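You operate a simulated robot arm through the tools that you are given. There is no shell and no other tool. Be economical: measure what you need, move in short steps, check, and stop when the job is done.

You run a simulated two-armed robot. Do the job below in one go: nothing can be reset, and whatever is moved stays where it is left.

Task
Put the sieve from the top of the long bench on the low shelf p32. Put the black wax block from the top of the tray bench on the low shelf of the shelving and the white wax block on the top of the kiln table. Put the wide brush on the shelf of the tray bench away on the top of the small bench. Put the long came on the drawing on the top of the light box. Put one of the short cames from the top of the glazing bench on the top of the tray bench. Open the right drawer, put the black bar from the inside of the right drawer on the top of the low table and shut the drawer again. Take the stick from the top of the small bench and leave it on the notebook. Take the tray from the middle shelf of the shelving and put it on the blue roundel on the top of the small bench. Fetch the grey pad from the middle shelf of the shelving and set it on the high shelf of the shelving. Open the spares door. The order is free. Set down upright: wax block.

It is judged by the outcome, as a careful person would: the job done as asked, and still so three seconds after it is handed in. It fails if anything else is knocked over, pushed out of place, dropped, spilled or broken.

Robot
Two 7-joint arms with fingered hands on one trunk, on a base that drives. Base frame: it is fixed to the floor where the robot stands at the start and does not move with it; the origin is under the middle of the robot, x ahead of it, y to its left, z up. Units: mm, degrees, N and s.
The left shoulder is at the start at [20, 123, 1287], the right one opposite. Places, roughly: black bar (22x2x2 cm) [-1400, 500, 800]; drawing [1250, -1500, 1000]; high shelf of the shelving [-1800, 3100, 1300]; long came (17x3x5 cm) [-1500, -500, 900]; low shelf P32 [2200, 900, 300]; low shelf of the shelving [-1800, 3100, 500]; notebook [1250, 2750, 500]; pad [-1750, 3500, 1000]; right drawer [-1500, 500, 800]; roundel (29x32x2 cm) [-1400, 2000, 800]; short came (8x3x5 cm) [-1600, -400, 900]; sieve (9x13x3 cm) [500, 100, 1000]; spares door [4400, 2200, 1900]; stick (15x3x3 cm) [-1200, 1100, 800]; top of the kiln table [4400, -1400, 900]; top of the low table [1400, 2500, 500]; top of the small bench [-1400, 1600, 800]; top of the tray bench [-600, -1600, 900]; tray (30x13x10 cm) [-1700, 2600, 900]; wax block [-750, -1500, 1000]; wide brush (17x6x3 cm) [-700, -1500, 500]. Payload 2.4 kg a hand.
The TCP of each hand is the grasp point between the finger pads, 17 mm short of the fingertips. In the tool frame z runs along the fingers and y along their closing line. Largest opening 88 mm; the body of the gripper starts 47 mm behind the TCP. The gripper is a hand of 3 fingers: y runs from the thumb to the fingers, the wrist lies at [0, 0, -165] in the tool frame, and closing takes about 1.5 s.
Orientation is that of the tool frame in the base frame, as [roll, pitch, yaw] about the fixed x, y, z axes, in that order (R = Rz(yaw) Ry(pitch) Rx(roll)). With the fingers straight down and closing along the base's y, the tool's x points along the base's -x, its y along +y and its z along -z.

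Tools
- The arms move only by the tool play_rows. It takes "left_increments", "right_increments" or both (then of equal length, played together; a hand with none holds still); each is a list of rows, each a list of 2 entries, a list of its own where there are three numbers: the shift along the tool's x, y, z in m, then the turn, a rotation vector about the tool's x, y, z in degrees. In form: [[[dx, dy, dz], [ax, ay, az]], ...]. A call has 1 to 8 rows; each row is the pose to reach, as a shift and turn from the pose commanded when the call began, along the tool's axes at that moment. "left_fingers" and "right_fingers" are, for a hand that has rows, the finger opening in m, from 0 to 0.088, set as the call begins (left out, the last holds). Rows are played at 5 a second. More than 50 mm and 8.6 degrees between two rows, or a gripper value outside its range, and nothing of the call is played. A pose out of reach is approached as far as the arm can. The call stops where the force on the tool passes 40 N (or 10 N more than at its start, if that is more) or the arm is blocked; 0.2 s more then pass. The fingers move at their own pace (about 45 mm/s each) and stop on an object; they squeeze with about 23 N. The grip force told is the motor's: it shows also when the fingers shut on nothing. Time passes only in rows, and 0.2 s behind the last, so rows that repeat a pose let the fingers close. The reply holds the time, the measured pose of the TCP, the force on the tool along the base axes, the opening and the grip force, in the units named above and with some noise, with the torque about the TCP (base axes, N m) and any sound that the robot's microphone picked up.
- Cameras (640 x 400 px; columns grow to the right, rows downward): "scene" is now at [42.8, 35.1, 1733.7]; the picture's right is [0.46, -0.89, -0.00], its down [-0.73, -0.37, -0.57] and it looks along [0.51, 0.26, -0.82] (base axes); focal length 258 px, centre (320, 200). "left" rides on the left gripper at [-52, 4, -66] in its tool frame; the picture's right is [-0.08, -1.00, 0.00], its down [0.78, -0.07, -0.62] and it looks along [0.62, -0.05, 0.78] (tool axes); focal length 243 px, centre (320, 200). "right" rides on the right gripper at [52, 4, -66] in its tool frame; the picture's right is [-0.09, 1.00, 0.00], its down [-0.78, -0.07, -0.62] and it looks along [-0.62, -0.05, 0.78] (tool axes); focal length 243 px, centre (320, 200). There is no depth. A picture from a camera that has moved, and an enlarged one, comes with that camera's place and axes in the base frame and with its lens.
- grab_frame(camera): a new picture of that camera. It takes no simulated time.
- move_column(by): slides the trunk up (or, below 0, down) by that many mm; the arms and the scene camera ride with it, the base frame stays. It gives what a move gives, with no picture.
- drive_base(legs): drives the robot by 1 to 6 legs, each [ahead, left, turn to the left] in mm, mm and degrees, along the robot's own axes; the way and the turn of a leg run together, so that a leg with both is an arc; at most 1500 mm and 180 degrees a leg. The arms and the cameras ride along, it lands a little off, and it stops where it bumps. It gives what a move gives.
- hand_shape(shape, hand): the hand has 3 fingers and takes this shape, open, in about a second: jaw (thumb against the fingers, like two jaws); tri (thumb and two fingers); tip (a fingertip pinch); poke (one finger out to press); point (the index stretched); flat (the hand flat); cup (the hand cupped); fist (a fist). The gripper value then closes the fingers along that shape, each until it touches; the sizes above hold for jaw. It gives what a move gives, with no picture.
- turn_head(pan, tilt): turns the head with the scene camera to pan (to the left, within 120 degrees either way) and tilt (down, from -29 to 69), counted from straight ahead of the robot. It gives what a move gives.
- zoom(camera, box): a new picture of the part [left, top, right, bottom] of that camera's present view, enlarged. It takes no simulated time.
- close_job(): hands the job in; it is judged then, once.

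Work in short steps. Places have to be worked out from the pictures, the camera data and where the tool is seen: move nearer, look again, correct. Check each grasp and each placing, and mend what went wrong. You have 556 turns and 356 pictures in all, those below and enlarged ones among them. Open the grippers and draw the arms clear of the work before you hand the job in, unless the task says otherwise; then end with one line.

The tools are called after "Emit:" by a JSON object that holds its "api" and its "payload". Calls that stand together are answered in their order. play_rows: Moves the arms, as the interface text tells. Its arguments: {"type":"object","properties":{"left_increments":{"type":"array","items":{"type":"array"}},"left_fingers":{"type":"number"},"right_increments":{"type":"array","items":{"type":"array"}},"right_fingers":{"type":"number"}},"required":[]} The other tools are called the same way: move_column (by) slides the trunk up or down; hand_shape (shape, hand) gives the hand a shape; drive_base (legs) drives the base; turn_head (pan, tilt) turns the head that bears the scene camera; grab_frame (camera) takes a picture; zoom (camera, box) takes an enlarged picture of a part of a camera's view; close_job () hands the job in.

At the start:

```text
t: 0.0
left_position: [310.1, 275.1, 1258.2]
left_tool_rot: [179.9, 0.0, -180.0]
left_wrist_force: [-0.7, -1.1, 1.1]
left_moment: [0.01, 0.02, 0.01]
left_gripper_width: 87.7
left_grip_force: 0.1
left_shape: jaw
right_position: [272.5, -36.2, 1225.1]
right_tool_rot: [179.9, -0.1, -179.9]
right_wrist_force: [-0.3, 0.2, 0.5]
right_moment: [0.0, -0.01, 0.0]
right_gripper_width: 87.9
right_grip_force: 0.0
right_shape: jaw
trunk travel left (down, up): [-500.0, 330.0]
robot x, y, heading: [-1.2, -1.9, 0.1]
head pan, tilt: [27.2, 55.0]
```

scene: 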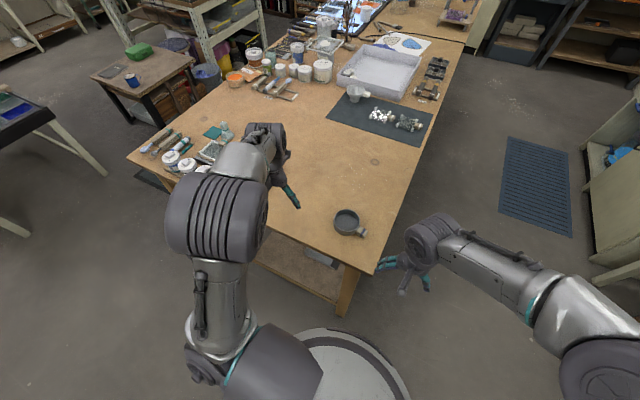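
right: 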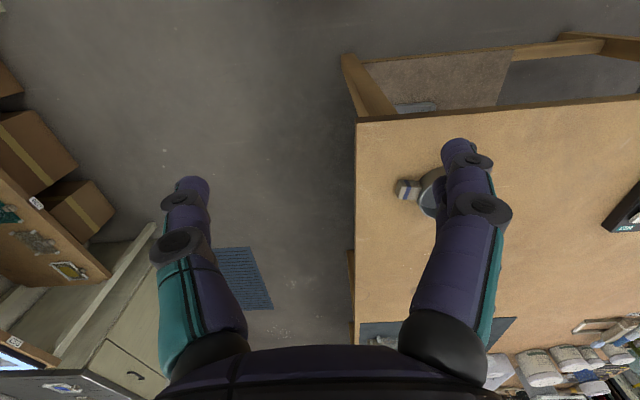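
left: 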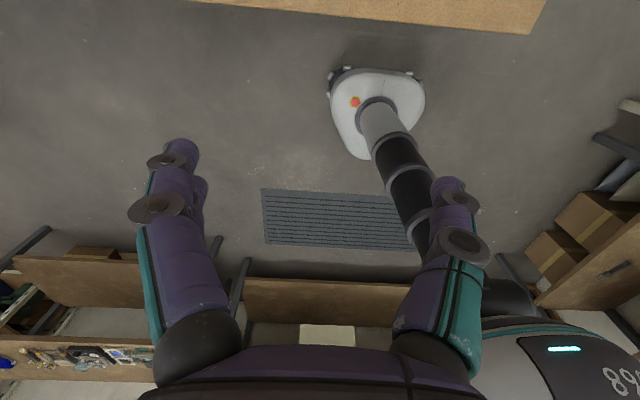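

I'll start by surveying: zoom on the sieve and look around with the head.

Emit:
{"api": "zoom", "payload": {"camera": "scene", "box": [270, 170, 430, 270]}}

Emit:
{"api": "turn_head", "payload": {"pan": 20, "tilt": 20}}

Emit:
{"api": "grab_frame", "payload": {"camera": "scene"}}

```text
4.00 times, centred on (350, 220) of scene
camera zoom: at [42.8, 35.1, 1733.7], right [0.46, -0.89, 0.0], down [-0.73, -0.37, -0.57], along [0.51, 0.26, -0.82], focal length 1033 px, centre (200, 120)
```

zoom: 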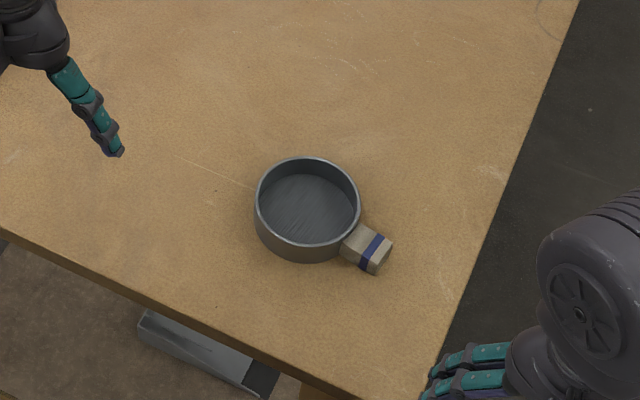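

```text
t: 1.0
left_position: [309.2, 274.8, 1257.8]
left_tool_rot: [179.9, -0.1, 179.9]
left_wrist_force: [-0.4, -0.2, 0.2]
left_moment: [-0.05, 0.0, 0.01]
left_gripper_width: 87.8
left_grip_force: 0.1
left_shape: jaw
right_position: [272.2, -36.7, 1225.8]
right_tool_rot: [180.0, -0.1, -179.9]
right_wrist_force: [-0.5, -0.2, 0.3]
right_moment: [0.02, -0.01, 0.04]
right_gripper_width: 87.8
right_grip_force: 0.1
right_shape: jaw
trunk travel left (down, up): [-500.0, 330.0]
robot x, y, heading: [2.9, 3.5, 0.2]
head pan, tilt: [20.0, 20.0]
```

```text
351 pictures are left
camera scene: at [66.1, 34.1, 1785.7], right [0.34, -0.94, 0.0], down [-0.32, -0.12, -0.94], along [0.88, 0.32, -0.34], focal length 258 px, centre (320, 200)
```

scene: 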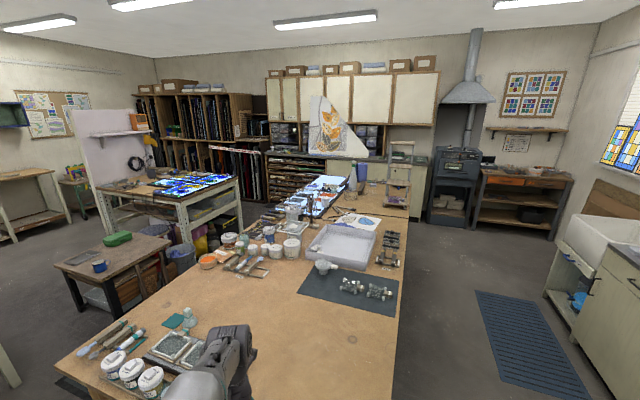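

The view ahead shows the long bench, the cupboards and the far wall. I look to the other sides.

Emit:
{"api": "turn_head", "payload": {"pan": -60, "tilt": 25}}

Emit:
{"api": "grab_frame", "payload": {"camera": "scene"}}

Emit:
{"api": "turn_head", "payload": {"pan": -120, "tilt": 25}}

Emit:
{"api": "grab_frame", "payload": {"camera": "scene"}}

Emit:
{"api": "turn_head", "payload": {"pan": 120, "tilt": 25}}

Emit:
{"api": "grab_frame", "payload": {"camera": "scene"}}

Emit:
{"api": "turn_head", "payload": {"pan": 70, "tilt": 25}}

Emit:
{"api": "grab_frame", "payload": {"camera": "scene"}}

```text
t: 2.5
left_position: [309.2, 275.7, 1258.1]
left_tool_rot: [-180.0, 0.0, -179.9]
left_wrist_force: [0.8, 0.6, -0.2]
left_moment: [0.0, 0.01, 0.04]
left_gripper_width: 87.9
left_grip_force: 0.0
left_shape: jaw
right_position: [272.9, -36.6, 1224.6]
right_tool_rot: [-179.9, 0.1, -180.0]
right_wrist_force: [-0.4, 0.3, -0.2]
right_moment: [-0.03, 0.0, 0.03]
right_gripper_width: 88.0
right_grip_force: 0.1
right_shape: jaw
trunk travel left (down, up): [-500.0, 330.0]
robot x, y, heading: [-0.7, -1.1, -0.4]
head pan, tilt: [-60.0, 25.0]
```

```text
350 pictures are left
camera scene: at [24.7, -77.6, 1777.7], right [-0.87, -0.5, 0.0], down [-0.21, 0.37, -0.91], along [0.45, -0.78, -0.42], focal length 258 px, centre (320, 200)
```

scene: 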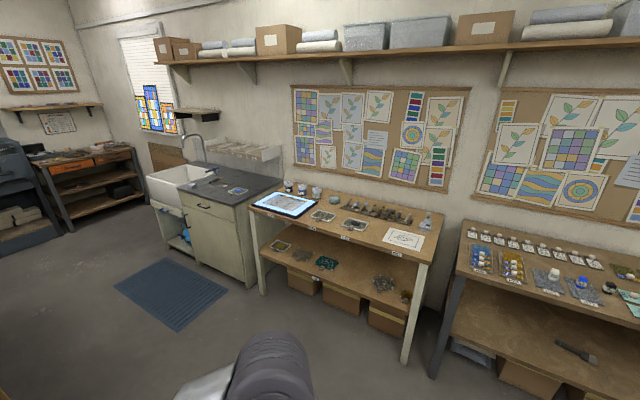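

```text
t: 3.8
left_position: [308.4, 274.9, 1258.3]
left_tool_rot: [-180.0, 0.0, -180.0]
left_wrist_force: [-0.3, 0.3, -0.4]
left_moment: [-0.03, 0.02, -0.04]
left_gripper_width: 88.0
left_grip_force: 0.0
left_shape: jaw
right_position: [273.6, -37.0, 1226.2]
right_tool_rot: [-179.9, 0.1, -180.0]
right_wrist_force: [0.2, -0.3, 1.2]
right_moment: [0.01, -0.02, -0.02]
right_gripper_width: 87.9
right_grip_force: 0.0
right_shape: jaw
trunk travel left (down, up): [-500.0, 330.0]
robot x, y, heading: [-4.8, -1.7, 0.0]
head pan, tilt: [-120.0, 25.0]
```

```text
349 pictures are left
camera scene: at [-67.4, -77.7, 1777.7], right [-0.87, 0.5, 0.0], down [0.21, 0.37, -0.91], along [-0.45, -0.79, -0.42], focal length 258 px, centre (320, 200)
```

scene: 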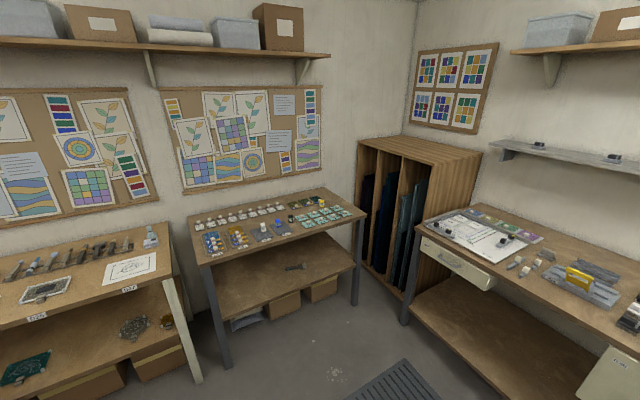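

```text
t: 7.2
left_position: [308.3, 274.3, 1257.7]
left_tool_rot: [-180.0, -0.1, -180.0]
left_wrist_force: [-0.3, -0.3, -0.2]
left_moment: [0.04, -0.01, -0.01]
left_gripper_width: 87.9
left_grip_force: 0.1
left_shape: jaw
right_position: [272.7, -37.6, 1224.5]
right_tool_rot: [-180.0, -0.1, -179.9]
right_wrist_force: [-0.3, -0.5, -0.5]
right_moment: [0.01, 0.04, 0.02]
right_gripper_width: 88.0
right_grip_force: 0.0
right_shape: jaw
trunk travel left (down, up): [-500.0, 330.0]
robot x, y, heading: [0.7, -1.6, 0.1]
head pan, tilt: [120.0, 25.0]
```

```text
348 pictures are left
camera scene: at [-67.5, 82.0, 1777.7], right [0.87, 0.5, 0.0], down [0.21, -0.37, -0.91], along [-0.45, 0.79, -0.42], focal length 258 px, centre (320, 200)
```

scene: 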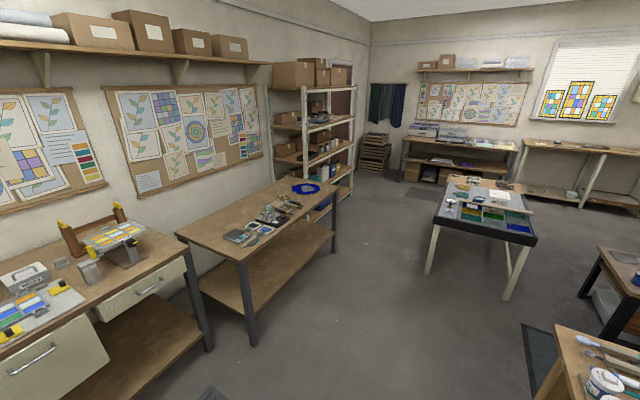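

```text
t: 8.4
left_position: [307.9, 273.8, 1258.0]
left_tool_rot: [-180.0, 0.0, -180.0]
left_wrist_force: [-0.5, 0.0, 0.0]
left_moment: [-0.02, 0.0, -0.03]
left_gripper_width: 88.2
left_grip_force: 0.1
left_shape: jaw
right_position: [272.9, -35.6, 1226.0]
right_tool_rot: [-180.0, 0.0, -179.9]
right_wrist_force: [-0.7, -0.4, -0.1]
right_moment: [0.02, 0.01, 0.0]
right_gripper_width: 88.0
right_grip_force: 0.0
right_shape: jaw
trunk travel left (down, up): [-500.0, 330.0]
robot x, y, heading: [-1.1, -0.5, 0.2]
head pan, tilt: [70.0, 25.0]
```

```text
347 pictures are left
camera scene: at [10.0, 88.8, 1777.7], right [0.94, -0.34, 0.0], down [-0.14, -0.4, -0.91], along [0.31, 0.85, -0.42], focal length 258 px, centre (320, 200)
```

scene: 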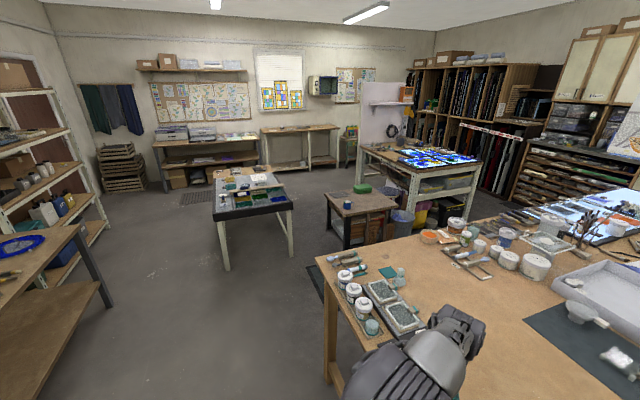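

The map is clear now. I do the sieve first. Its handle is near (471, 94, 955) and points toward -y, so I drive to the bench's right side and face along the handle.

Emit:
{"api": "drive_base", "payload": {"legs": [[0, -360, 0], [277, 0, 0], [0, 0, 76]]}}

Emit:
{"api": "turn_head", "payload": {"pan": 0, "tilt": 60}}

Emit:
{"api": "grab_frame", "payload": {"camera": "scene"}}

Emit:
{"api": "grab_frame", "payload": {"camera": "right"}}

```text
t: 15.5
left_position: [92.1, 5.1, 1257.3]
left_tool_rot: [-180.0, 0.0, -105.7]
left_wrist_force: [0.8, -0.5, 0.7]
left_moment: [-0.02, 0.01, 0.04]
left_gripper_width: 88.3
left_grip_force: 0.1
left_shape: jaw
right_position: [381.1, -112.6, 1225.5]
right_tool_rot: [-180.0, 0.0, -105.6]
right_wrist_force: [-0.7, 0.2, 0.3]
right_moment: [-0.01, 0.02, -0.01]
right_gripper_width: 88.0
right_grip_force: 0.1
right_shape: jaw
trunk travel left (down, up): [-500.0, 330.0]
robot x, y, heading: [271.0, -365.2, 74.3]
head pan, tilt: [70.0, 25.0]
```

```text
t: 16.9
left_position: [90.2, 5.4, 1257.9]
left_tool_rot: [180.0, 0.0, -105.6]
left_wrist_force: [-0.1, 0.2, -0.5]
left_moment: [0.04, 0.0, 0.05]
left_gripper_width: 88.0
left_grip_force: 0.1
left_shape: jaw
right_position: [381.2, -113.0, 1226.0]
right_tool_rot: [179.9, 0.0, -105.6]
right_wrist_force: [-0.7, -0.7, -0.2]
right_moment: [0.03, 0.0, -0.03]
right_gripper_width: 87.8
right_grip_force: 0.1
right_shape: jaw
trunk travel left (down, up): [-500.0, 330.0]
robot x, y, heading: [271.0, -369.4, 74.6]
head pan, tilt: [0.0, 60.0]
```

```text
346 pictures are left
camera scene: at [283.5, -318.9, 1727.6], right [0.96, -0.27, 0.0], down [-0.23, -0.83, -0.5], along [0.13, 0.48, -0.87], focal length 258 px, centre (320, 200)
```

scene: 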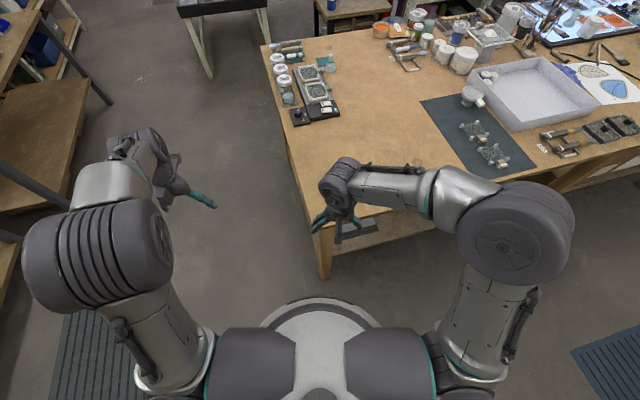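

```text
345 pictures are left
camera right: at [363.1, -161.8, 1291.1], right [-0.94, 0.35, 0.0], down [0.27, 0.73, 0.62], along [0.22, 0.58, -0.78], focal length 243 px, centre (320, 200)
```

right: 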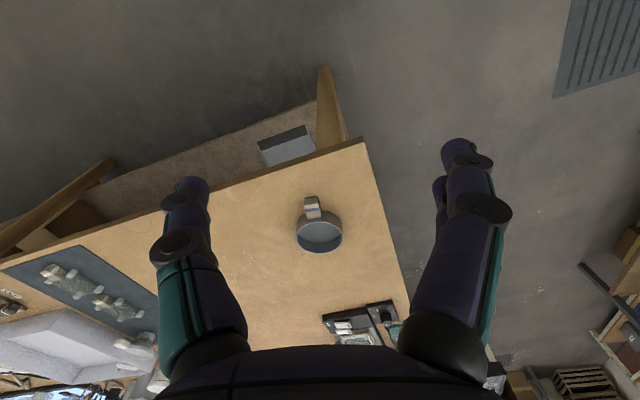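

The right camera shows the handle at about (476, 94). I move the right hand above it and pitch the fingers 45° forward.

Emit:
{"api": "play_rows", "payload": {"right_increments": [[[-0.028, -0.0045, 0.023], [0, -5.6, 0]], [[-0.056, -0.009, 0.046], [0, -11.2, 0]], [[-0.084, -0.0135, 0.07], [0, -16.9, 0]], [[-0.112, -0.018, 0.093], [0, -22.5, 0]], [[-0.14, -0.0225, 0.116], [0, -28.1, 0]], [[-0.168, -0.027, 0.14], [0, -33.7, 0]], [[-0.197, -0.0315, 0.163], [0, -39.4, 0]], [[-0.225, -0.036, 0.186], [0, -45, 0]]], "right_fingers": 0.06}}

Emit:
{"api": "grab_frame", "payload": {"camera": "right"}}

Emit:
{"api": "grab_frame", "payload": {"camera": "scene"}}

```text
t: 18.7
left_position: [91.1, 5.7, 1258.0]
left_tool_rot: [179.9, 0.1, -105.8]
left_wrist_force: [-0.5, 0.1, 0.9]
left_moment: [0.0, 0.0, 0.02]
left_gripper_width: 87.7
left_grip_force: 0.2
left_shape: jaw
right_position: [473.2, 91.0, 1038.7]
right_tool_rot: [179.8, 45.1, -105.6]
right_wrist_force: [-0.1, -0.7, -0.5]
right_moment: [0.01, -0.02, 0.02]
right_gripper_width: 60.2
right_grip_force: 0.0
right_shape: jaw
right hand out of reach, approached as far as the arm can: row 6
trunk travel left (down, up): [-500.0, 330.0]
robot x, y, heading: [270.6, -368.1, 74.3]
head pan, tilt: [0.0, 60.0]
```

```text
344 pictures are left
camera right: at [447.2, 12.2, 1047.2], right [-0.94, 0.33, 0.06], down [0.09, 0.09, 0.99], along [0.32, 0.94, -0.12], focal length 243 px, centre (320, 200)
```

right: 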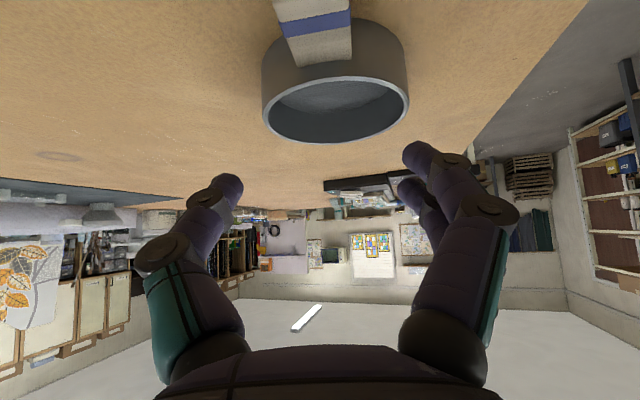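

```text
343 pictures are left
camera scene: at [283.1, -318.7, 1727.6], right [0.96, -0.27, 0.0], down [-0.23, -0.83, -0.5], along [0.14, 0.48, -0.87], focal length 258 px, centre (320, 200)
```

scene: 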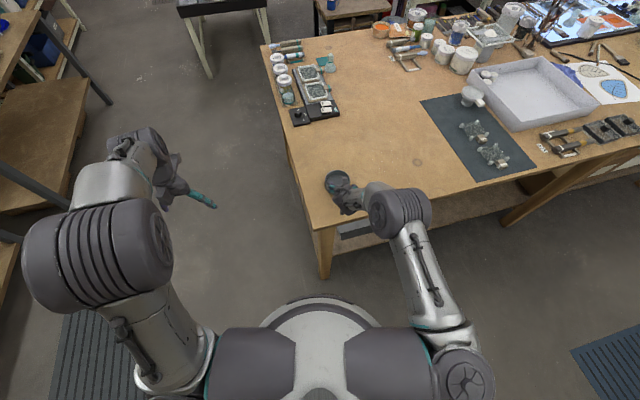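

The hand lines up with the handle (about (475, 107), top near z 960). I lower onto it in small steps.

Emit:
{"api": "play_rows", "payload": {"right_increments": [[[0.0112, 0.0006, 0.0168], [0, 0, 0]], [[0.0223, 0.0012, 0.0335], [0, 0, 0]], [[0.0335, 0.0018, 0.05], [0, 0, 0]], [[0.042, 0.0024, 0.063], [0, 0, 0]]]}}

Emit:
{"api": "grab_frame", "payload": {"camera": "right"}}

Emit:
{"api": "zoom", "payload": {"camera": "scene", "box": [300, 150, 380, 230]}}

```text
t: 19.7
left_position: [90.4, 3.1, 1259.3]
left_tool_rot: [180.0, 0.1, -105.8]
left_wrist_force: [-0.9, 0.9, -0.2]
left_moment: [-0.01, -0.02, 0.03]
left_gripper_width: 87.9
left_grip_force: 0.1
left_shape: jaw
right_position: [479.5, 109.4, 968.8]
right_tool_rot: [179.9, 45.4, -105.7]
right_wrist_force: [2.2, 0.3, 16.9]
right_moment: [0.21, 0.58, -0.03]
right_gripper_width: 59.1
right_grip_force: 0.1
right_shape: jaw
trunk travel left (down, up): [-500.0, 330.0]
robot x, y, heading: [271.4, -369.6, 74.3]
head pan, tilt: [0.0, 60.0]
```

```text
342 pictures are left
camera right: at [452.4, 29.2, 977.6], right [-0.94, 0.33, 0.06], down [0.09, 0.08, 0.99], along [0.32, 0.94, -0.11], focal length 243 px, centre (320, 200)
```

right: 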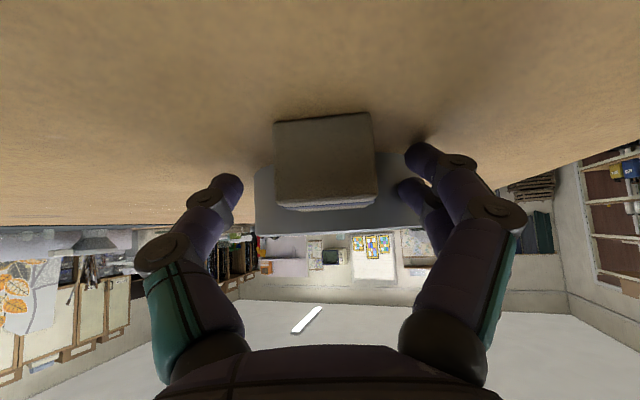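

```text
5.00 times, centred on (340, 190) of scene
camera zoom: at [282.9, -321.5, 1727.9], right [0.96, -0.27, 0.0], down [-0.23, -0.83, -0.5], along [0.14, 0.48, -0.87], focal length 1291 px, centre (220, 250)
```

zoom: 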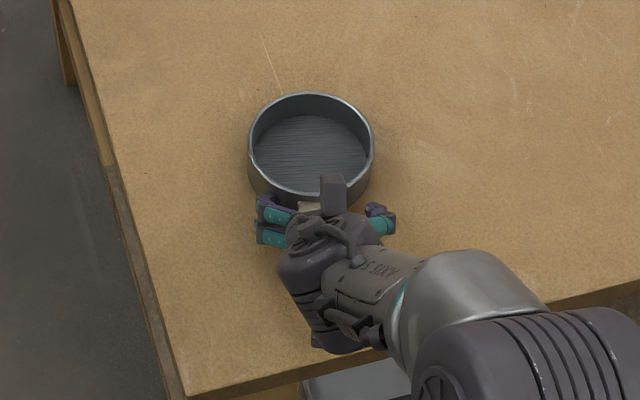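

There is 17 N upward, so the fingertips touch the table, and the handle is centred between them. I back off 4 mm and close.

Emit:
{"api": "play_rows", "payload": {"right_increments": [[[-0.003, 0, -0.003], [0, 0, 0]]]}}

Emit:
{"api": "play_rows", "payload": {"right_increments": [[[0, 0, 0], [0, 0, 0]], [[0, 0, 0], [0, 0, 0]], [[0, 0, 0], [0, 0, 0]], [[0, 0, 0], [0, 0, 0]], [[0, 0, 0], [0, 0, 0]], [[0, 0, 0], [0, 0, 0]], [[0, 0, 0], [0, 0, 0]], [[0, 0, 0], [0, 0, 0]]], "right_fingers": 0.0}}

Emit:
{"api": "play_rows", "payload": {"right_increments": [[[-0.014, 0, -0.014], [0, 0, 0]], [[-0.035, 0, -0.035], [0, 0, 0]], [[-0.07, 0, -0.07], [0, 0, 0]]]}}

Emit:
{"api": "grab_frame", "payload": {"camera": "scene"}}

```text
t: 20.1
left_position: [91.5, 3.6, 1258.9]
left_tool_rot: [180.0, 0.1, -105.7]
left_wrist_force: [0.3, 0.2, -0.3]
left_moment: [-0.01, -0.01, -0.02]
left_gripper_width: 87.6
left_grip_force: 0.1
left_shape: jaw
right_position: [479.2, 107.0, 969.7]
right_tool_rot: [180.0, 45.0, -105.5]
right_wrist_force: [0.8, 3.2, 7.9]
right_moment: [0.16, 0.27, -0.14]
right_gripper_width: 59.4
right_grip_force: 0.0
right_shape: jaw
trunk travel left (down, up): [-500.0, 330.0]
robot x, y, heading: [271.5, -363.8, 74.2]
head pan, tilt: [0.0, 60.0]
```

```text
t: 21.9
left_position: [90.7, 5.0, 1258.6]
left_tool_rot: [-179.9, -0.1, -105.8]
left_wrist_force: [-0.5, -0.3, -0.2]
left_moment: [-0.03, 0.0, -0.01]
left_gripper_width: 88.0
left_grip_force: 0.0
left_shape: jaw
right_position: [478.7, 107.6, 968.9]
right_tool_rot: [-180.0, 45.0, -105.7]
right_wrist_force: [-1.0, -0.4, 0.4]
right_moment: [0.05, 0.06, 0.04]
right_gripper_width: 21.9
right_grip_force: 23.4
right_shape: jaw
trunk travel left (down, up): [-500.0, 330.0]
robot x, y, heading: [273.0, -370.0, 74.3]
head pan, tilt: [0.0, 60.0]
```

```text
t: 22.7
left_position: [91.7, 5.1, 1257.8]
left_tool_rot: [179.9, -0.1, -105.7]
left_wrist_force: [0.2, -0.5, -0.2]
left_moment: [0.02, 0.0, 0.02]
left_gripper_width: 88.2
left_grip_force: 0.1
left_shape: jaw
right_position: [477.0, 109.5, 1068.7]
right_tool_rot: [-180.0, 45.0, -105.6]
right_wrist_force: [0.2, -1.1, -1.5]
right_moment: [-0.07, 0.02, 0.0]
right_gripper_width: 21.2
right_grip_force: 23.0
right_shape: jaw
trunk travel left (down, up): [-500.0, 330.0]
robot x, y, heading: [272.5, -369.9, 74.4]
head pan, tilt: [0.0, 60.0]
```

```text
340 pictures are left
camera scene: at [283.1, -319.3, 1727.6], right [0.96, -0.27, 0.0], down [-0.23, -0.83, -0.5], along [0.14, 0.48, -0.87], focal length 258 px, centre (320, 200)
```

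scene: 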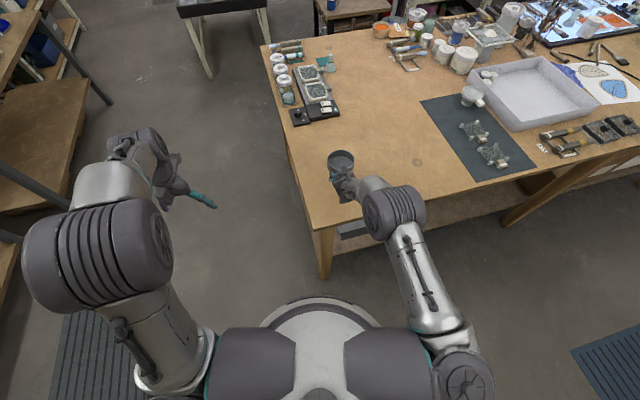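

The sieve is held (opening 21, light load). I bring the arm in, back off, and drive along the bench's right side to find the P32 shelf.

Emit:
{"api": "play_rows", "payload": {"right_increments": [[[0.009, 0, -0.044], [0, 0, 0]], [[0.018, 0, -0.088], [0, 0, 0]], [[0.027, 0, -0.132], [0, 0, 0]], [[0.035, 0, -0.177], [0, 0, 0]]]}}

Emit:
{"api": "drive_base", "payload": {"legs": [[-250, 0, 0], [0, 0, -74], [1500, 0, 0]]}}

Emit:
{"api": "turn_head", "payload": {"pan": 60, "tilt": 30}}

Emit:
{"api": "grab_frame", "payload": {"camera": "scene"}}

```text
t: 23.7
left_position: [92.1, 4.9, 1258.2]
left_tool_rot: [180.0, -0.1, -105.7]
left_wrist_force: [0.3, -0.5, 0.9]
left_moment: [-0.01, 0.01, 0.01]
left_gripper_width: 87.7
left_grip_force: 0.1
left_shape: jaw
right_position: [436.4, -33.8, 1168.9]
right_tool_rot: [179.9, 44.9, -105.6]
right_wrist_force: [0.1, -0.4, -1.0]
right_moment: [-0.02, 0.0, -0.01]
right_gripper_width: 21.2
right_grip_force: 22.4
right_shape: jaw
trunk travel left (down, up): [-500.0, 330.0]
robot x, y, heading: [276.7, -365.2, 74.4]
head pan, tilt: [0.0, 60.0]
```

```text
t: 35.8
left_position: [2020.0, -323.2, 1257.9]
left_tool_rot: [179.9, 0.0, -179.8]
left_wrist_force: [0.2, -0.2, -0.4]
left_moment: [-0.02, -0.02, 0.02]
left_gripper_width: 87.7
left_grip_force: 0.0
left_shape: jaw
right_position: [2079.9, -666.5, 1168.5]
right_tool_rot: [-179.9, 45.1, -179.5]
right_wrist_force: [0.7, -0.2, -1.1]
right_moment: [-0.02, 0.05, -0.07]
right_gripper_width: 20.9
right_grip_force: 23.1
right_shape: jaw
trunk travel left (down, up): [-500.0, 330.0]
robot x, y, heading: [1712.3, -598.7, 0.3]
head pan, tilt: [0.0, 60.0]
```

```text
t: 37.1
left_position: [2019.2, -323.2, 1258.7]
left_tool_rot: [-180.0, 0.1, -179.7]
left_wrist_force: [-0.4, -0.7, 0.2]
left_moment: [0.0, -0.02, -0.01]
left_gripper_width: 88.1
left_grip_force: 0.2
left_shape: jaw
right_position: [2078.2, -666.9, 1168.8]
right_tool_rot: [-180.0, 44.9, -179.6]
right_wrist_force: [0.0, 0.5, -0.6]
right_moment: [0.01, 0.04, -0.01]
right_gripper_width: 20.9
right_grip_force: 23.1
right_shape: jaw
trunk travel left (down, up): [-500.0, 330.0]
robot x, y, heading: [1710.2, -600.7, 0.1]
head pan, tilt: [60.0, 30.0]
```

```text
339 pictures are left
camera scene: at [1736.5, -519.1, 1769.7], right [0.87, -0.5, 0.0], down [-0.25, -0.43, -0.87], along [0.43, 0.75, -0.5], focal length 258 px, centre (320, 200)
```

scene: 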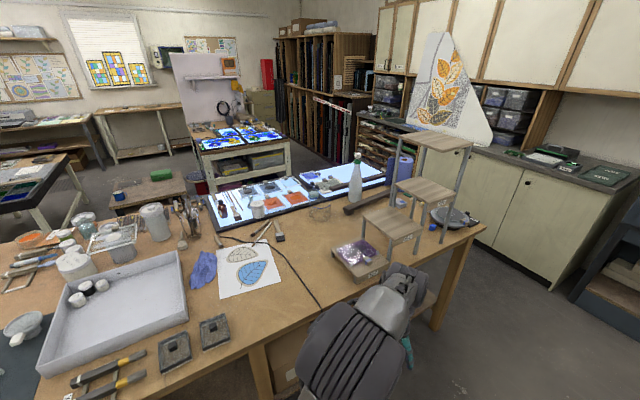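

(2200, 900, 300) projects beneath the long bench, so P32 should be a shelf under it. I lower the trunk to look under.

Emit:
{"api": "move_column", "payload": {"by": -500}}

Emit:
{"api": "turn_head", "payload": {"pan": 75, "tilt": 25}}

Emit:
{"api": "grab_frame", "payload": {"camera": "scene"}}

```text
refused: -500 is not a number from -400 to 400
```

```text
t: 37.9
left_position: [2019.2, -323.2, 1258.2]
left_tool_rot: [180.0, 0.0, -179.7]
left_wrist_force: [0.1, -0.8, 0.1]
left_moment: [-0.02, 0.0, 0.0]
left_gripper_width: 87.8
left_grip_force: 0.2
left_shape: jaw
right_position: [2079.0, -666.4, 1168.7]
right_tool_rot: [179.9, 45.0, -179.6]
right_wrist_force: [0.2, 0.1, -1.4]
right_moment: [-0.01, 0.01, 0.0]
right_gripper_width: 21.0
right_grip_force: 23.1
right_shape: jaw
trunk travel left (down, up): [-500.0, 330.0]
robot x, y, heading: [1713.9, -603.2, 0.5]
head pan, tilt: [75.0, 25.0]
```

```text
338 pictures are left
camera scene: at [1715.1, -508.5, 1777.7], right [0.97, -0.25, 0.0], down [-0.11, -0.41, -0.91], along [0.23, 0.88, -0.42], focal length 258 px, centre (320, 200)
```

scene: 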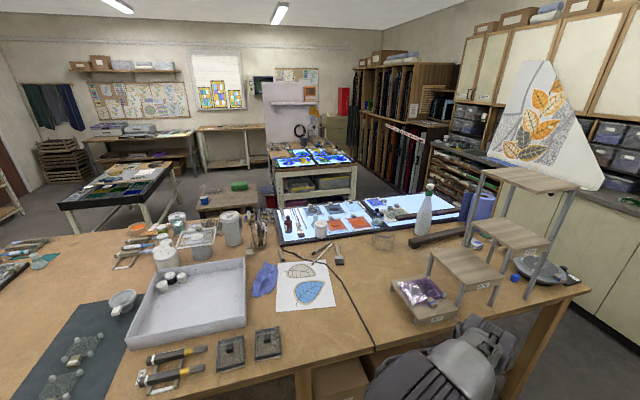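

Column moves are limited to 400 per call, so I lower in two moves and look underneath.

Emit:
{"api": "move_column", "payload": {"by": -400}}

Emit:
{"api": "move_column", "payload": {"by": -100}}

Emit:
{"api": "turn_head", "payload": {"pan": 70, "tilt": 25}}

Emit:
{"api": "grab_frame", "payload": {"camera": "scene"}}

```text
t: 41.7
left_position: [2019.8, -322.6, 858.2]
left_tool_rot: [179.9, 0.1, -179.7]
left_wrist_force: [0.5, 0.3, -0.3]
left_moment: [-0.02, -0.03, 0.03]
left_gripper_width: 88.0
left_grip_force: 0.0
left_shape: jaw
right_position: [2080.3, -666.9, 769.2]
right_tool_rot: [-179.9, 45.0, -179.6]
right_wrist_force: [0.7, 0.1, -0.3]
right_moment: [-0.01, 0.05, -0.03]
right_gripper_width: 21.2
right_grip_force: 22.5
right_shape: jaw
trunk travel left (down, up): [-100.0, 730.0]
robot x, y, heading: [1714.9, -599.1, 0.2]
head pan, tilt: [75.0, 25.0]
```

```text
t: 43.0
left_position: [2020.0, -322.0, 757.6]
left_tool_rot: [-180.0, 0.0, -179.7]
left_wrist_force: [0.4, 0.0, 0.3]
left_moment: [0.0, 0.01, 0.0]
left_gripper_width: 87.8
left_grip_force: 0.1
left_shape: jaw
right_position: [2078.5, -667.5, 667.8]
right_tool_rot: [180.0, 45.0, -179.5]
right_wrist_force: [-0.2, -0.1, 0.2]
right_moment: [0.0, 0.04, 0.0]
right_gripper_width: 20.9
right_grip_force: 23.1
right_shape: jaw
trunk travel left (down, up): [0.0, 830.0]
robot x, y, heading: [1712.8, -598.9, 0.3]
head pan, tilt: [75.0, 25.0]
```

```text
t: 43.7
left_position: [2020.2, -324.1, 757.9]
left_tool_rot: [180.0, -0.1, -179.6]
left_wrist_force: [0.2, 0.6, 0.0]
left_moment: [0.01, -0.04, 0.01]
left_gripper_width: 87.8
left_grip_force: 0.1
left_shape: jaw
right_position: [2078.3, -666.3, 668.6]
right_tool_rot: [-180.0, 45.0, -179.6]
right_wrist_force: [0.6, 0.0, -1.0]
right_moment: [0.0, 0.03, -0.02]
right_gripper_width: 21.0
right_grip_force: 23.1
right_shape: jaw
trunk travel left (down, up): [0.0, 830.0]
robot x, y, heading: [1712.8, -600.2, 0.5]
head pan, tilt: [70.0, 25.0]
```

```text
337 pictures are left
camera scene: at [1722.5, -510.9, 1277.7], right [0.94, -0.34, 0.0], down [-0.14, -0.4, -0.91], along [0.3, 0.85, -0.42], focal length 258 px, centre (320, 200)
```

scene: 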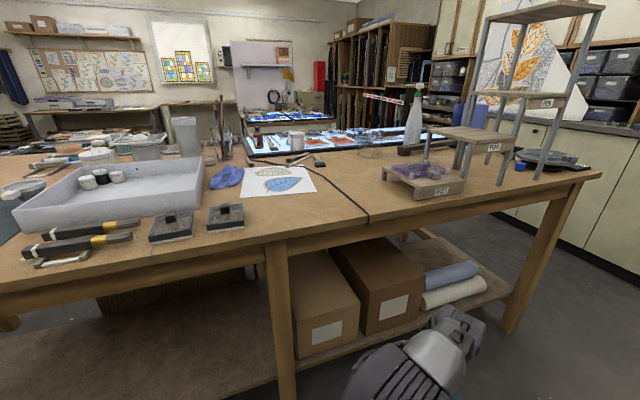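

I zoom on the under-shelf and stand labels.

Emit:
{"api": "zoom", "payload": {"camera": "scene", "box": [260, 220, 520, 382]}}

Emit:
{"api": "zoom", "payload": {"camera": "scene", "box": [370, 60, 610, 210]}}

```text
2.46 times, centred on (390, 301) of scene
camera zoom: at [1722.5, -510.9, 1277.7], right [0.94, -0.34, 0.0], down [-0.14, -0.4, -0.91], along [0.3, 0.85, -0.42], focal length 636 px, centre (148, -49)
```

zoom: 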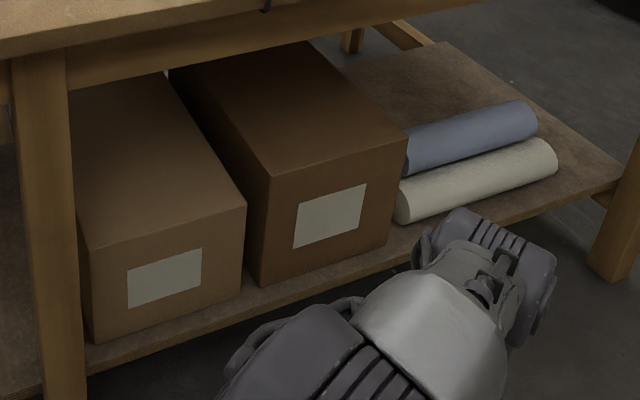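

```text
2.67 times, centred on (490, 135) of scene
camera zoom: at [1722.5, -510.9, 1277.7], right [0.94, -0.34, 0.0], down [-0.14, -0.4, -0.91], along [0.3, 0.85, -0.42], focal length 689 px, centre (-133, 373)
```

zoom: 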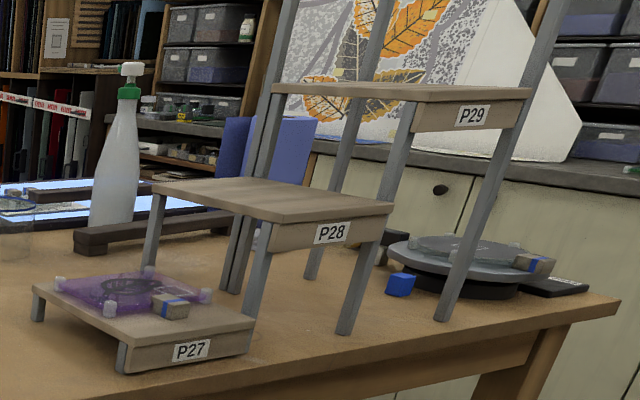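

The stand is P27–P29 and there is no P32 on this side. I go around the far end (the passage is about 1200 mm) to look from the other side.

Emit:
{"api": "drive_base", "payload": {"legs": [[1500, 0, 0], [380, 0, 0], [0, 0, 90], [1400, 0, 0]]}}

Emit:
{"api": "turn_head", "payload": {"pan": 80, "tilt": 25}}

Emit:
{"api": "grab_frame", "payload": {"camera": "scene"}}

Emit:
{"api": "turn_head", "payload": {"pan": 0, "tilt": 0}}

Emit:
{"api": "grab_frame", "payload": {"camera": "scene"}}

```text
t: 63.3
left_position: [3332.3, 1096.4, 758.8]
left_tool_rot: [-179.9, 0.0, -91.0]
left_wrist_force: [0.0, 0.5, 0.4]
left_moment: [0.0, -0.02, -0.03]
left_gripper_width: 87.6
left_grip_force: 0.0
left_shape: jaw
right_position: [3676.6, 1147.6, 668.1]
right_tool_rot: [-180.0, 45.0, -90.9]
right_wrist_force: [-0.3, -0.7, -1.9]
right_moment: [-0.06, 0.02, -0.01]
right_gripper_width: 21.2
right_grip_force: 23.3
right_shape: jaw
trunk travel left (down, up): [0.0, 830.0]
robot x, y, heading: [3600.7, 785.6, 89.0]
head pan, tilt: [70.0, 25.0]
```

```text
t: 64.0
left_position: [3332.2, 1095.6, 757.4]
left_tool_rot: [180.0, -0.1, -91.0]
left_wrist_force: [0.7, -0.3, 0.2]
left_moment: [0.03, 0.0, 0.01]
left_gripper_width: 87.8
left_grip_force: 0.2
left_shape: jaw
right_position: [3676.6, 1146.9, 668.9]
right_tool_rot: [180.0, 45.0, -90.8]
right_wrist_force: [-0.1, -0.9, -0.3]
right_moment: [-0.04, 0.0, -0.02]
right_gripper_width: 21.0
right_grip_force: 23.4
right_shape: jaw
trunk travel left (down, up): [0.0, 830.0]
robot x, y, heading: [3600.3, 781.7, 88.8]
head pan, tilt: [80.0, 25.0]
```

```text
334 pictures are left
camera scene: at [3509.0, 783.0, 1277.7], right [0.19, 0.98, 0.0], down [0.41, -0.08, -0.91], along [-0.89, 0.17, -0.42], focal length 258 px, centre (320, 200)
```

scene: 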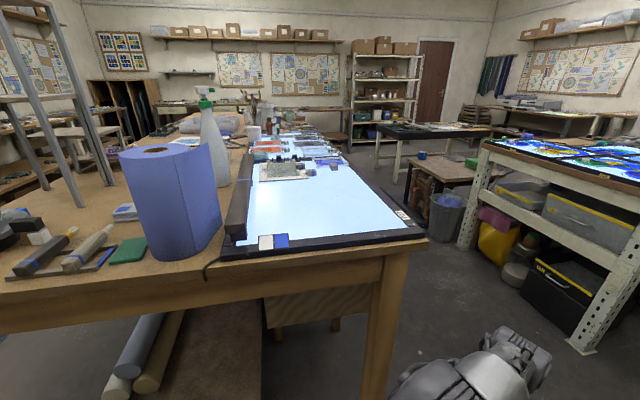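

```text
t: 65.5
left_position: [3331.8, 1097.4, 759.3]
left_tool_rot: [-180.0, 0.0, -91.0]
left_wrist_force: [0.1, 0.2, 0.1]
left_moment: [0.01, 0.01, 0.02]
left_gripper_width: 87.9
left_grip_force: 0.0
left_shape: jaw
right_position: [3675.8, 1147.2, 667.8]
right_tool_rot: [180.0, 44.9, -90.9]
right_wrist_force: [-0.3, -0.1, 0.1]
right_moment: [-0.02, 0.0, -0.05]
right_gripper_width: 20.8
right_grip_force: 23.0
right_shape: jaw
trunk travel left (down, up): [0.0, 830.0]
robot x, y, heading: [3600.5, 787.4, 89.2]
head pan, tilt: [0.0, 0.0]
```

```text
333 pictures are left
camera scene: at [3601.0, 855.4, 1318.0], right [1.0, -0.02, 0.0], down [0.0, 0.0, -1.0], along [0.02, 1.0, 0.0], focal length 258 px, centre (320, 200)
```

scene: 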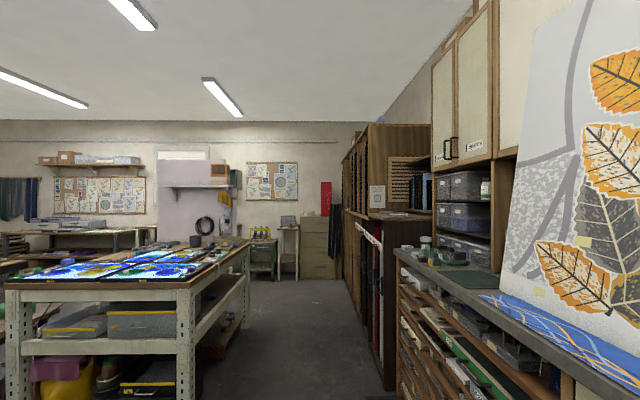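

Let me read the cupboard door labels and see the drawers below from here.

Emit:
{"api": "zoom", "payload": {"camera": "scene", "box": [420, 20, 520, 180]}}

Emit:
{"api": "turn_head", "payload": {"pan": 55, "tilt": 35}}

Emit:
{"api": "grab_frame", "payload": {"camera": "scene"}}

```text
2.50 times, centred on (470, 100) of scene
camera zoom: at [3601.0, 855.4, 1318.0], right [1.0, -0.02, 0.0], down [0.0, 0.0, -1.0], along [0.02, 1.0, 0.0], focal length 646 px, centre (-55, 450)
```

zoom: 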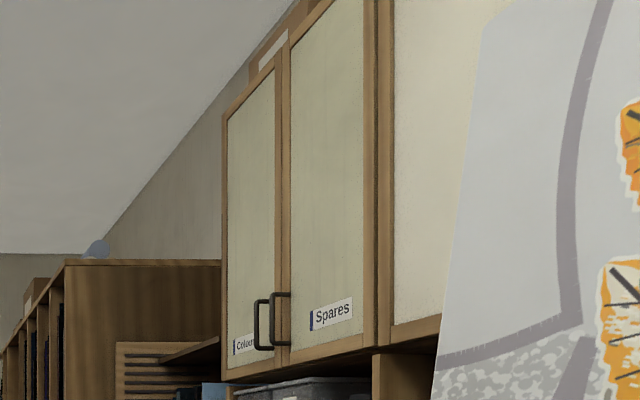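

```text
t: 66.8
left_position: [3333.0, 1095.8, 757.5]
left_tool_rot: [-180.0, 0.0, -91.0]
left_wrist_force: [-0.1, 0.1, 0.1]
left_moment: [-0.03, 0.01, 0.04]
left_gripper_width: 88.0
left_grip_force: 0.1
left_shape: jaw
right_position: [3675.4, 1147.2, 668.4]
right_tool_rot: [-179.9, 45.0, -90.9]
right_wrist_force: [-1.2, 0.3, -1.1]
right_moment: [-0.04, 0.01, 0.01]
right_gripper_width: 20.9
right_grip_force: 23.0
right_shape: jaw
trunk travel left (down, up): [0.0, 830.0]
robot x, y, heading: [3604.4, 783.1, 89.3]
head pan, tilt: [55.0, 35.0]
```

```text
331 pictures are left
camera scene: at [3528.3, 817.2, 1262.0], right [0.59, 0.81, 0.0], down [0.46, -0.34, -0.82], along [-0.66, 0.48, -0.57], focal length 258 px, centre (320, 200)
```

scene: 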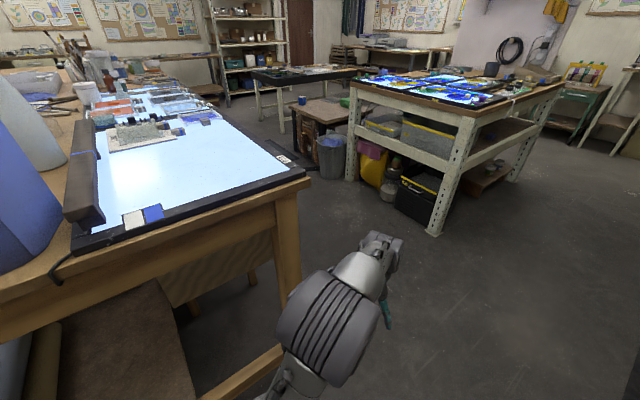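

The Spares door has its handle on the left and its hinge on the right. I drive to the left side of the bench, facing it, to find P32.

Emit:
{"api": "drive_base", "payload": {"legs": [[960, 0, 0], [0, 0, 90], [1350, 0, 0], [0, 0, 90]]}}

Emit:
{"api": "turn_head", "payload": {"pan": 0, "tilt": 30}}

Emit:
{"api": "grab_frame", "payload": {"camera": "scene"}}

```text
t: 85.7
left_position: [2549.0, 1472.3, 757.5]
left_tool_rot: [180.0, 0.1, 86.0]
left_wrist_force: [0.4, -0.6, 0.3]
left_moment: [0.01, 0.01, -0.02]
left_gripper_width: 88.0
left_grip_force: 0.0
left_shape: jaw
right_position: [2202.1, 1438.6, 668.8]
right_tool_rot: [-180.0, 44.9, 86.0]
right_wrist_force: [-0.2, -0.8, -0.5]
right_moment: [0.05, 0.02, 0.0]
right_gripper_width: 20.9
right_grip_force: 23.0
right_shape: jaw
trunk travel left (down, up): [0.0, 830.0]
robot x, y, heading: [2296.4, 1800.4, -94.0]
head pan, tilt: [55.0, 35.0]
```

```text
t: 86.9
left_position: [2548.9, 1473.8, 757.4]
left_tool_rot: [-180.0, 0.0, 86.1]
left_wrist_force: [0.9, 0.2, 0.1]
left_moment: [0.0, 0.01, 0.01]
left_gripper_width: 87.8
left_grip_force: 0.1
left_shape: jaw
right_position: [2202.6, 1441.0, 669.1]
right_tool_rot: [-180.0, 45.0, 86.0]
right_wrist_force: [-0.4, -0.1, -0.8]
right_moment: [0.06, 0.01, -0.01]
right_gripper_width: 20.9
right_grip_force: 23.6
right_shape: jaw
trunk travel left (down, up): [0.0, 830.0]
robot x, y, heading: [2298.6, 1797.4, -94.1]
head pan, tilt: [0.0, 30.0]
```

```text
330 pictures are left
camera scene: at [2289.9, 1731.3, 1269.7], right [-1.0, 0.07, 0.0], down [0.03, 0.5, -0.87], along [-0.06, -0.86, -0.5], focal length 258 px, centre (320, 200)
```

scene: 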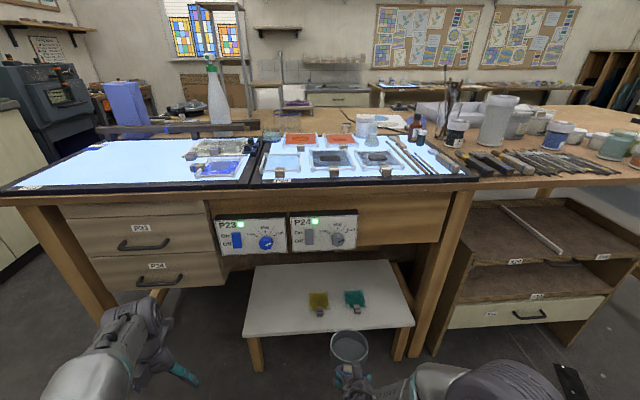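

There is a small white table under the bench and a shelf unit to the right. I zoom to read the labels.

Emit:
{"api": "zoom", "payload": {"camera": "scene", "box": [200, 200, 440, 350]}}

Emit:
{"api": "zoom", "payload": {"camera": "scene", "box": [440, 190, 640, 330]}}

```text
2.67 times, centred on (320, 275) of scene
camera zoom: at [2289.9, 1731.3, 1269.7], right [-1.0, 0.07, 0.0], down [0.03, 0.5, -0.87], along [-0.06, -0.86, -0.5], focal length 689 px, centre (320, 0)
```

zoom: 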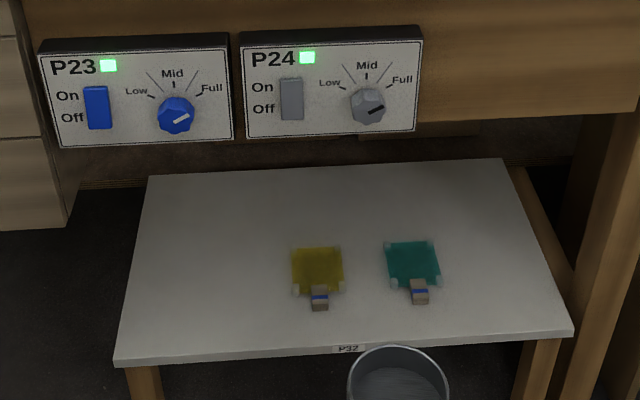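

```text
2.86 times, centred on (540, 260) of scene
camera zoom: at [2289.9, 1731.3, 1269.7], right [-1.0, 0.07, 0.0], down [0.03, 0.5, -0.87], along [-0.06, -0.86, -0.5], focal length 738 px, centre (-309, 29)
```

zoom: 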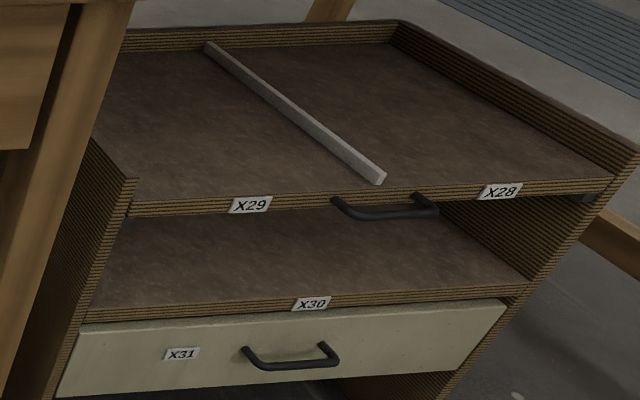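

P32 is the white low table, x 1854–2547, y 720–1100, z about 300. Its left part (x 2300–2540) is free. I line up there, staying back at first.

Emit:
{"api": "drive_base", "payload": {"legs": [[0, 0, 4], [0, 218, 0], [80, 0, 0]]}}

Emit:
{"api": "play_rows", "payload": {"right_increments": [[[0.032, 0, 0.032], [0, 0, 0]], [[0.064, 0, 0.064], [0, 0, 0]], [[0.096, 0, 0.096], [0, 0, 0]], [[0.128, 0, 0.128], [0, 0, 0]], [[0.16, 0, 0.16], [0, 0, 0]], [[0.191, 0, 0.191], [0, 0, 0]]]}}

Emit:
{"api": "grab_frame", "payload": {"camera": "scene"}}

```text
t: 89.7
left_position: [2783.3, 1411.7, 757.8]
left_tool_rot: [-180.0, 0.0, 90.1]
left_wrist_force: [-0.3, 0.3, -0.4]
left_moment: [0.02, -0.02, -0.01]
left_gripper_width: 88.1
left_grip_force: 0.1
left_shape: jaw
right_position: [2439.4, 1353.3, 669.2]
right_tool_rot: [-180.0, 44.9, 90.2]
right_wrist_force: [-0.3, -0.3, -1.5]
right_moment: [0.07, 0.0, -0.01]
right_gripper_width: 20.7
right_grip_force: 22.7
right_shape: jaw
trunk travel left (down, up): [0.0, 830.0]
robot x, y, heading: [2507.0, 1714.9, -90.0]
head pan, tilt: [0.0, 30.0]
```

```text
t: 91.0
left_position: [2782.4, 1411.0, 759.0]
left_tool_rot: [180.0, 0.0, 90.2]
left_wrist_force: [0.5, -0.3, -0.2]
left_moment: [-0.02, 0.0, -0.02]
left_gripper_width: 87.8
left_grip_force: 0.1
left_shape: jaw
right_position: [2438.7, 1351.2, 399.7]
right_tool_rot: [180.0, 45.0, 90.2]
right_wrist_force: [-0.3, -0.4, -1.6]
right_moment: [0.08, 0.03, 0.0]
right_gripper_width: 21.0
right_grip_force: 23.2
right_shape: jaw
trunk travel left (down, up): [0.0, 830.0]
robot x, y, heading: [2508.3, 1720.2, -89.7]
head pan, tilt: [0.0, 30.0]
```

```text
327 pictures are left
camera scene: at [2505.7, 1650.1, 1269.7], right [-1.0, 0.0, 0.0], down [0.0, 0.5, -0.87], along [0.0, -0.87, -0.5], focal length 258 px, centre (320, 200)
```

scene: 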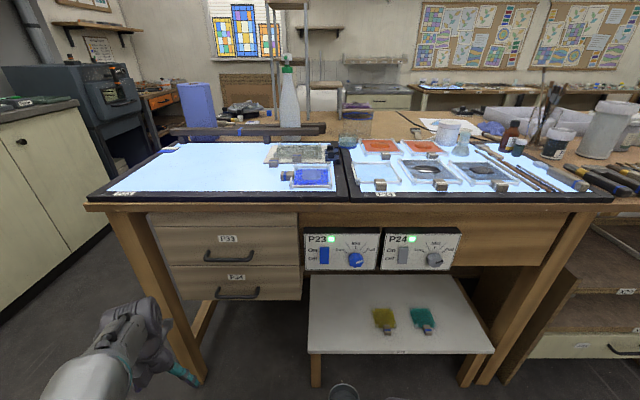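

The sieve is lined up at x 2439. I draw the left hand back so it clears the drawers, extend the right hand a bit, then drive in.

Emit:
{"api": "play_rows", "payload": {"left_increments": [[[0.045, 0, 0], [0, 0, 0]], [[0.09, 0, 0], [0, 0, 0]], [[0.12, 0, 0], [0, 0, 0]], [[0.15, 0, 0], [0, 0, 0]]], "right_increments": [[[-0.02, 0, 0.02], [0, 0, 0]], [[-0.04, 0, 0.04], [0, 0, 0]], [[-0.06, 0, 0.06], [0, 0, 0]], [[-0.08, 0, 0.08], [0, 0, 0]]]}}

Emit:
{"api": "drive_base", "payload": {"legs": [[205, 0, 0]]}}

Emit:
{"api": "turn_head", "payload": {"pan": -10, "tilt": 50}}

Emit:
{"api": "grab_frame", "payload": {"camera": "scene"}}

```text
t: 92.0
left_position: [2796.0, 1553.7, 750.6]
left_tool_rot: [-179.9, 0.1, 90.1]
left_wrist_force: [0.5, 0.3, 0.4]
left_moment: [0.0, 0.01, 0.0]
left_gripper_width: 87.9
left_grip_force: 0.0
left_shape: jaw
left hand out of reach, approached as far as the arm can: row 3, 4
right_position: [2439.3, 1239.6, 397.7]
right_tool_rot: [179.9, 45.0, 90.2]
right_wrist_force: [0.4, -1.3, -0.3]
right_moment: [0.03, -0.02, 0.01]
right_gripper_width: 20.6
right_grip_force: 23.9
right_shape: jaw
trunk travel left (down, up): [0.0, 830.0]
robot x, y, heading: [2503.4, 1724.7, -90.1]
head pan, tilt: [0.0, 30.0]
```

```text
t: 93.7
left_position: [2795.0, 1343.8, 751.3]
left_tool_rot: [180.0, -0.1, 89.6]
left_wrist_force: [0.1, -1.0, -0.2]
left_moment: [0.0, 0.03, -0.02]
left_gripper_width: 88.0
left_grip_force: 0.0
left_shape: jaw
right_position: [2435.0, 1033.3, 396.7]
right_tool_rot: [179.9, 45.0, 89.7]
right_wrist_force: [-0.2, 0.1, -0.9]
right_moment: [0.03, -0.03, -0.01]
right_gripper_width: 20.7
right_grip_force: 23.0
right_shape: jaw
trunk travel left (down, up): [0.0, 830.0]
robot x, y, heading: [2506.5, 1514.2, -90.4]
head pan, tilt: [0.0, 30.0]
```

```text
t: 94.5
left_position: [2795.4, 1343.3, 749.4]
left_tool_rot: [-179.9, 0.0, 89.7]
left_wrist_force: [0.0, -0.1, 0.0]
left_moment: [0.03, 0.03, -0.02]
left_gripper_width: 87.8
left_grip_force: 0.0
left_shape: jaw
right_position: [2436.5, 1034.6, 397.3]
right_tool_rot: [179.9, 45.0, 89.8]
right_wrist_force: [-0.7, -0.6, -0.9]
right_moment: [0.02, -0.03, 0.01]
right_gripper_width: 20.7
right_grip_force: 23.3
right_shape: jaw
trunk travel left (down, up): [0.0, 830.0]
robot x, y, heading: [2506.9, 1514.6, -90.3]
head pan, tilt: [-10.0, 50.0]
```

```text
326 pictures are left
camera scene: at [2491.5, 1458.3, 1240.2], right [-0.98, 0.18, 0.0], down [0.14, 0.75, -0.64], along [-0.12, -0.63, -0.77], focal length 258 px, centre (320, 200)
```

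scene: 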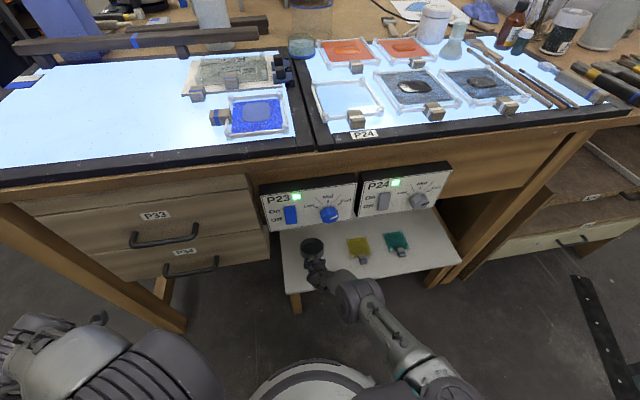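

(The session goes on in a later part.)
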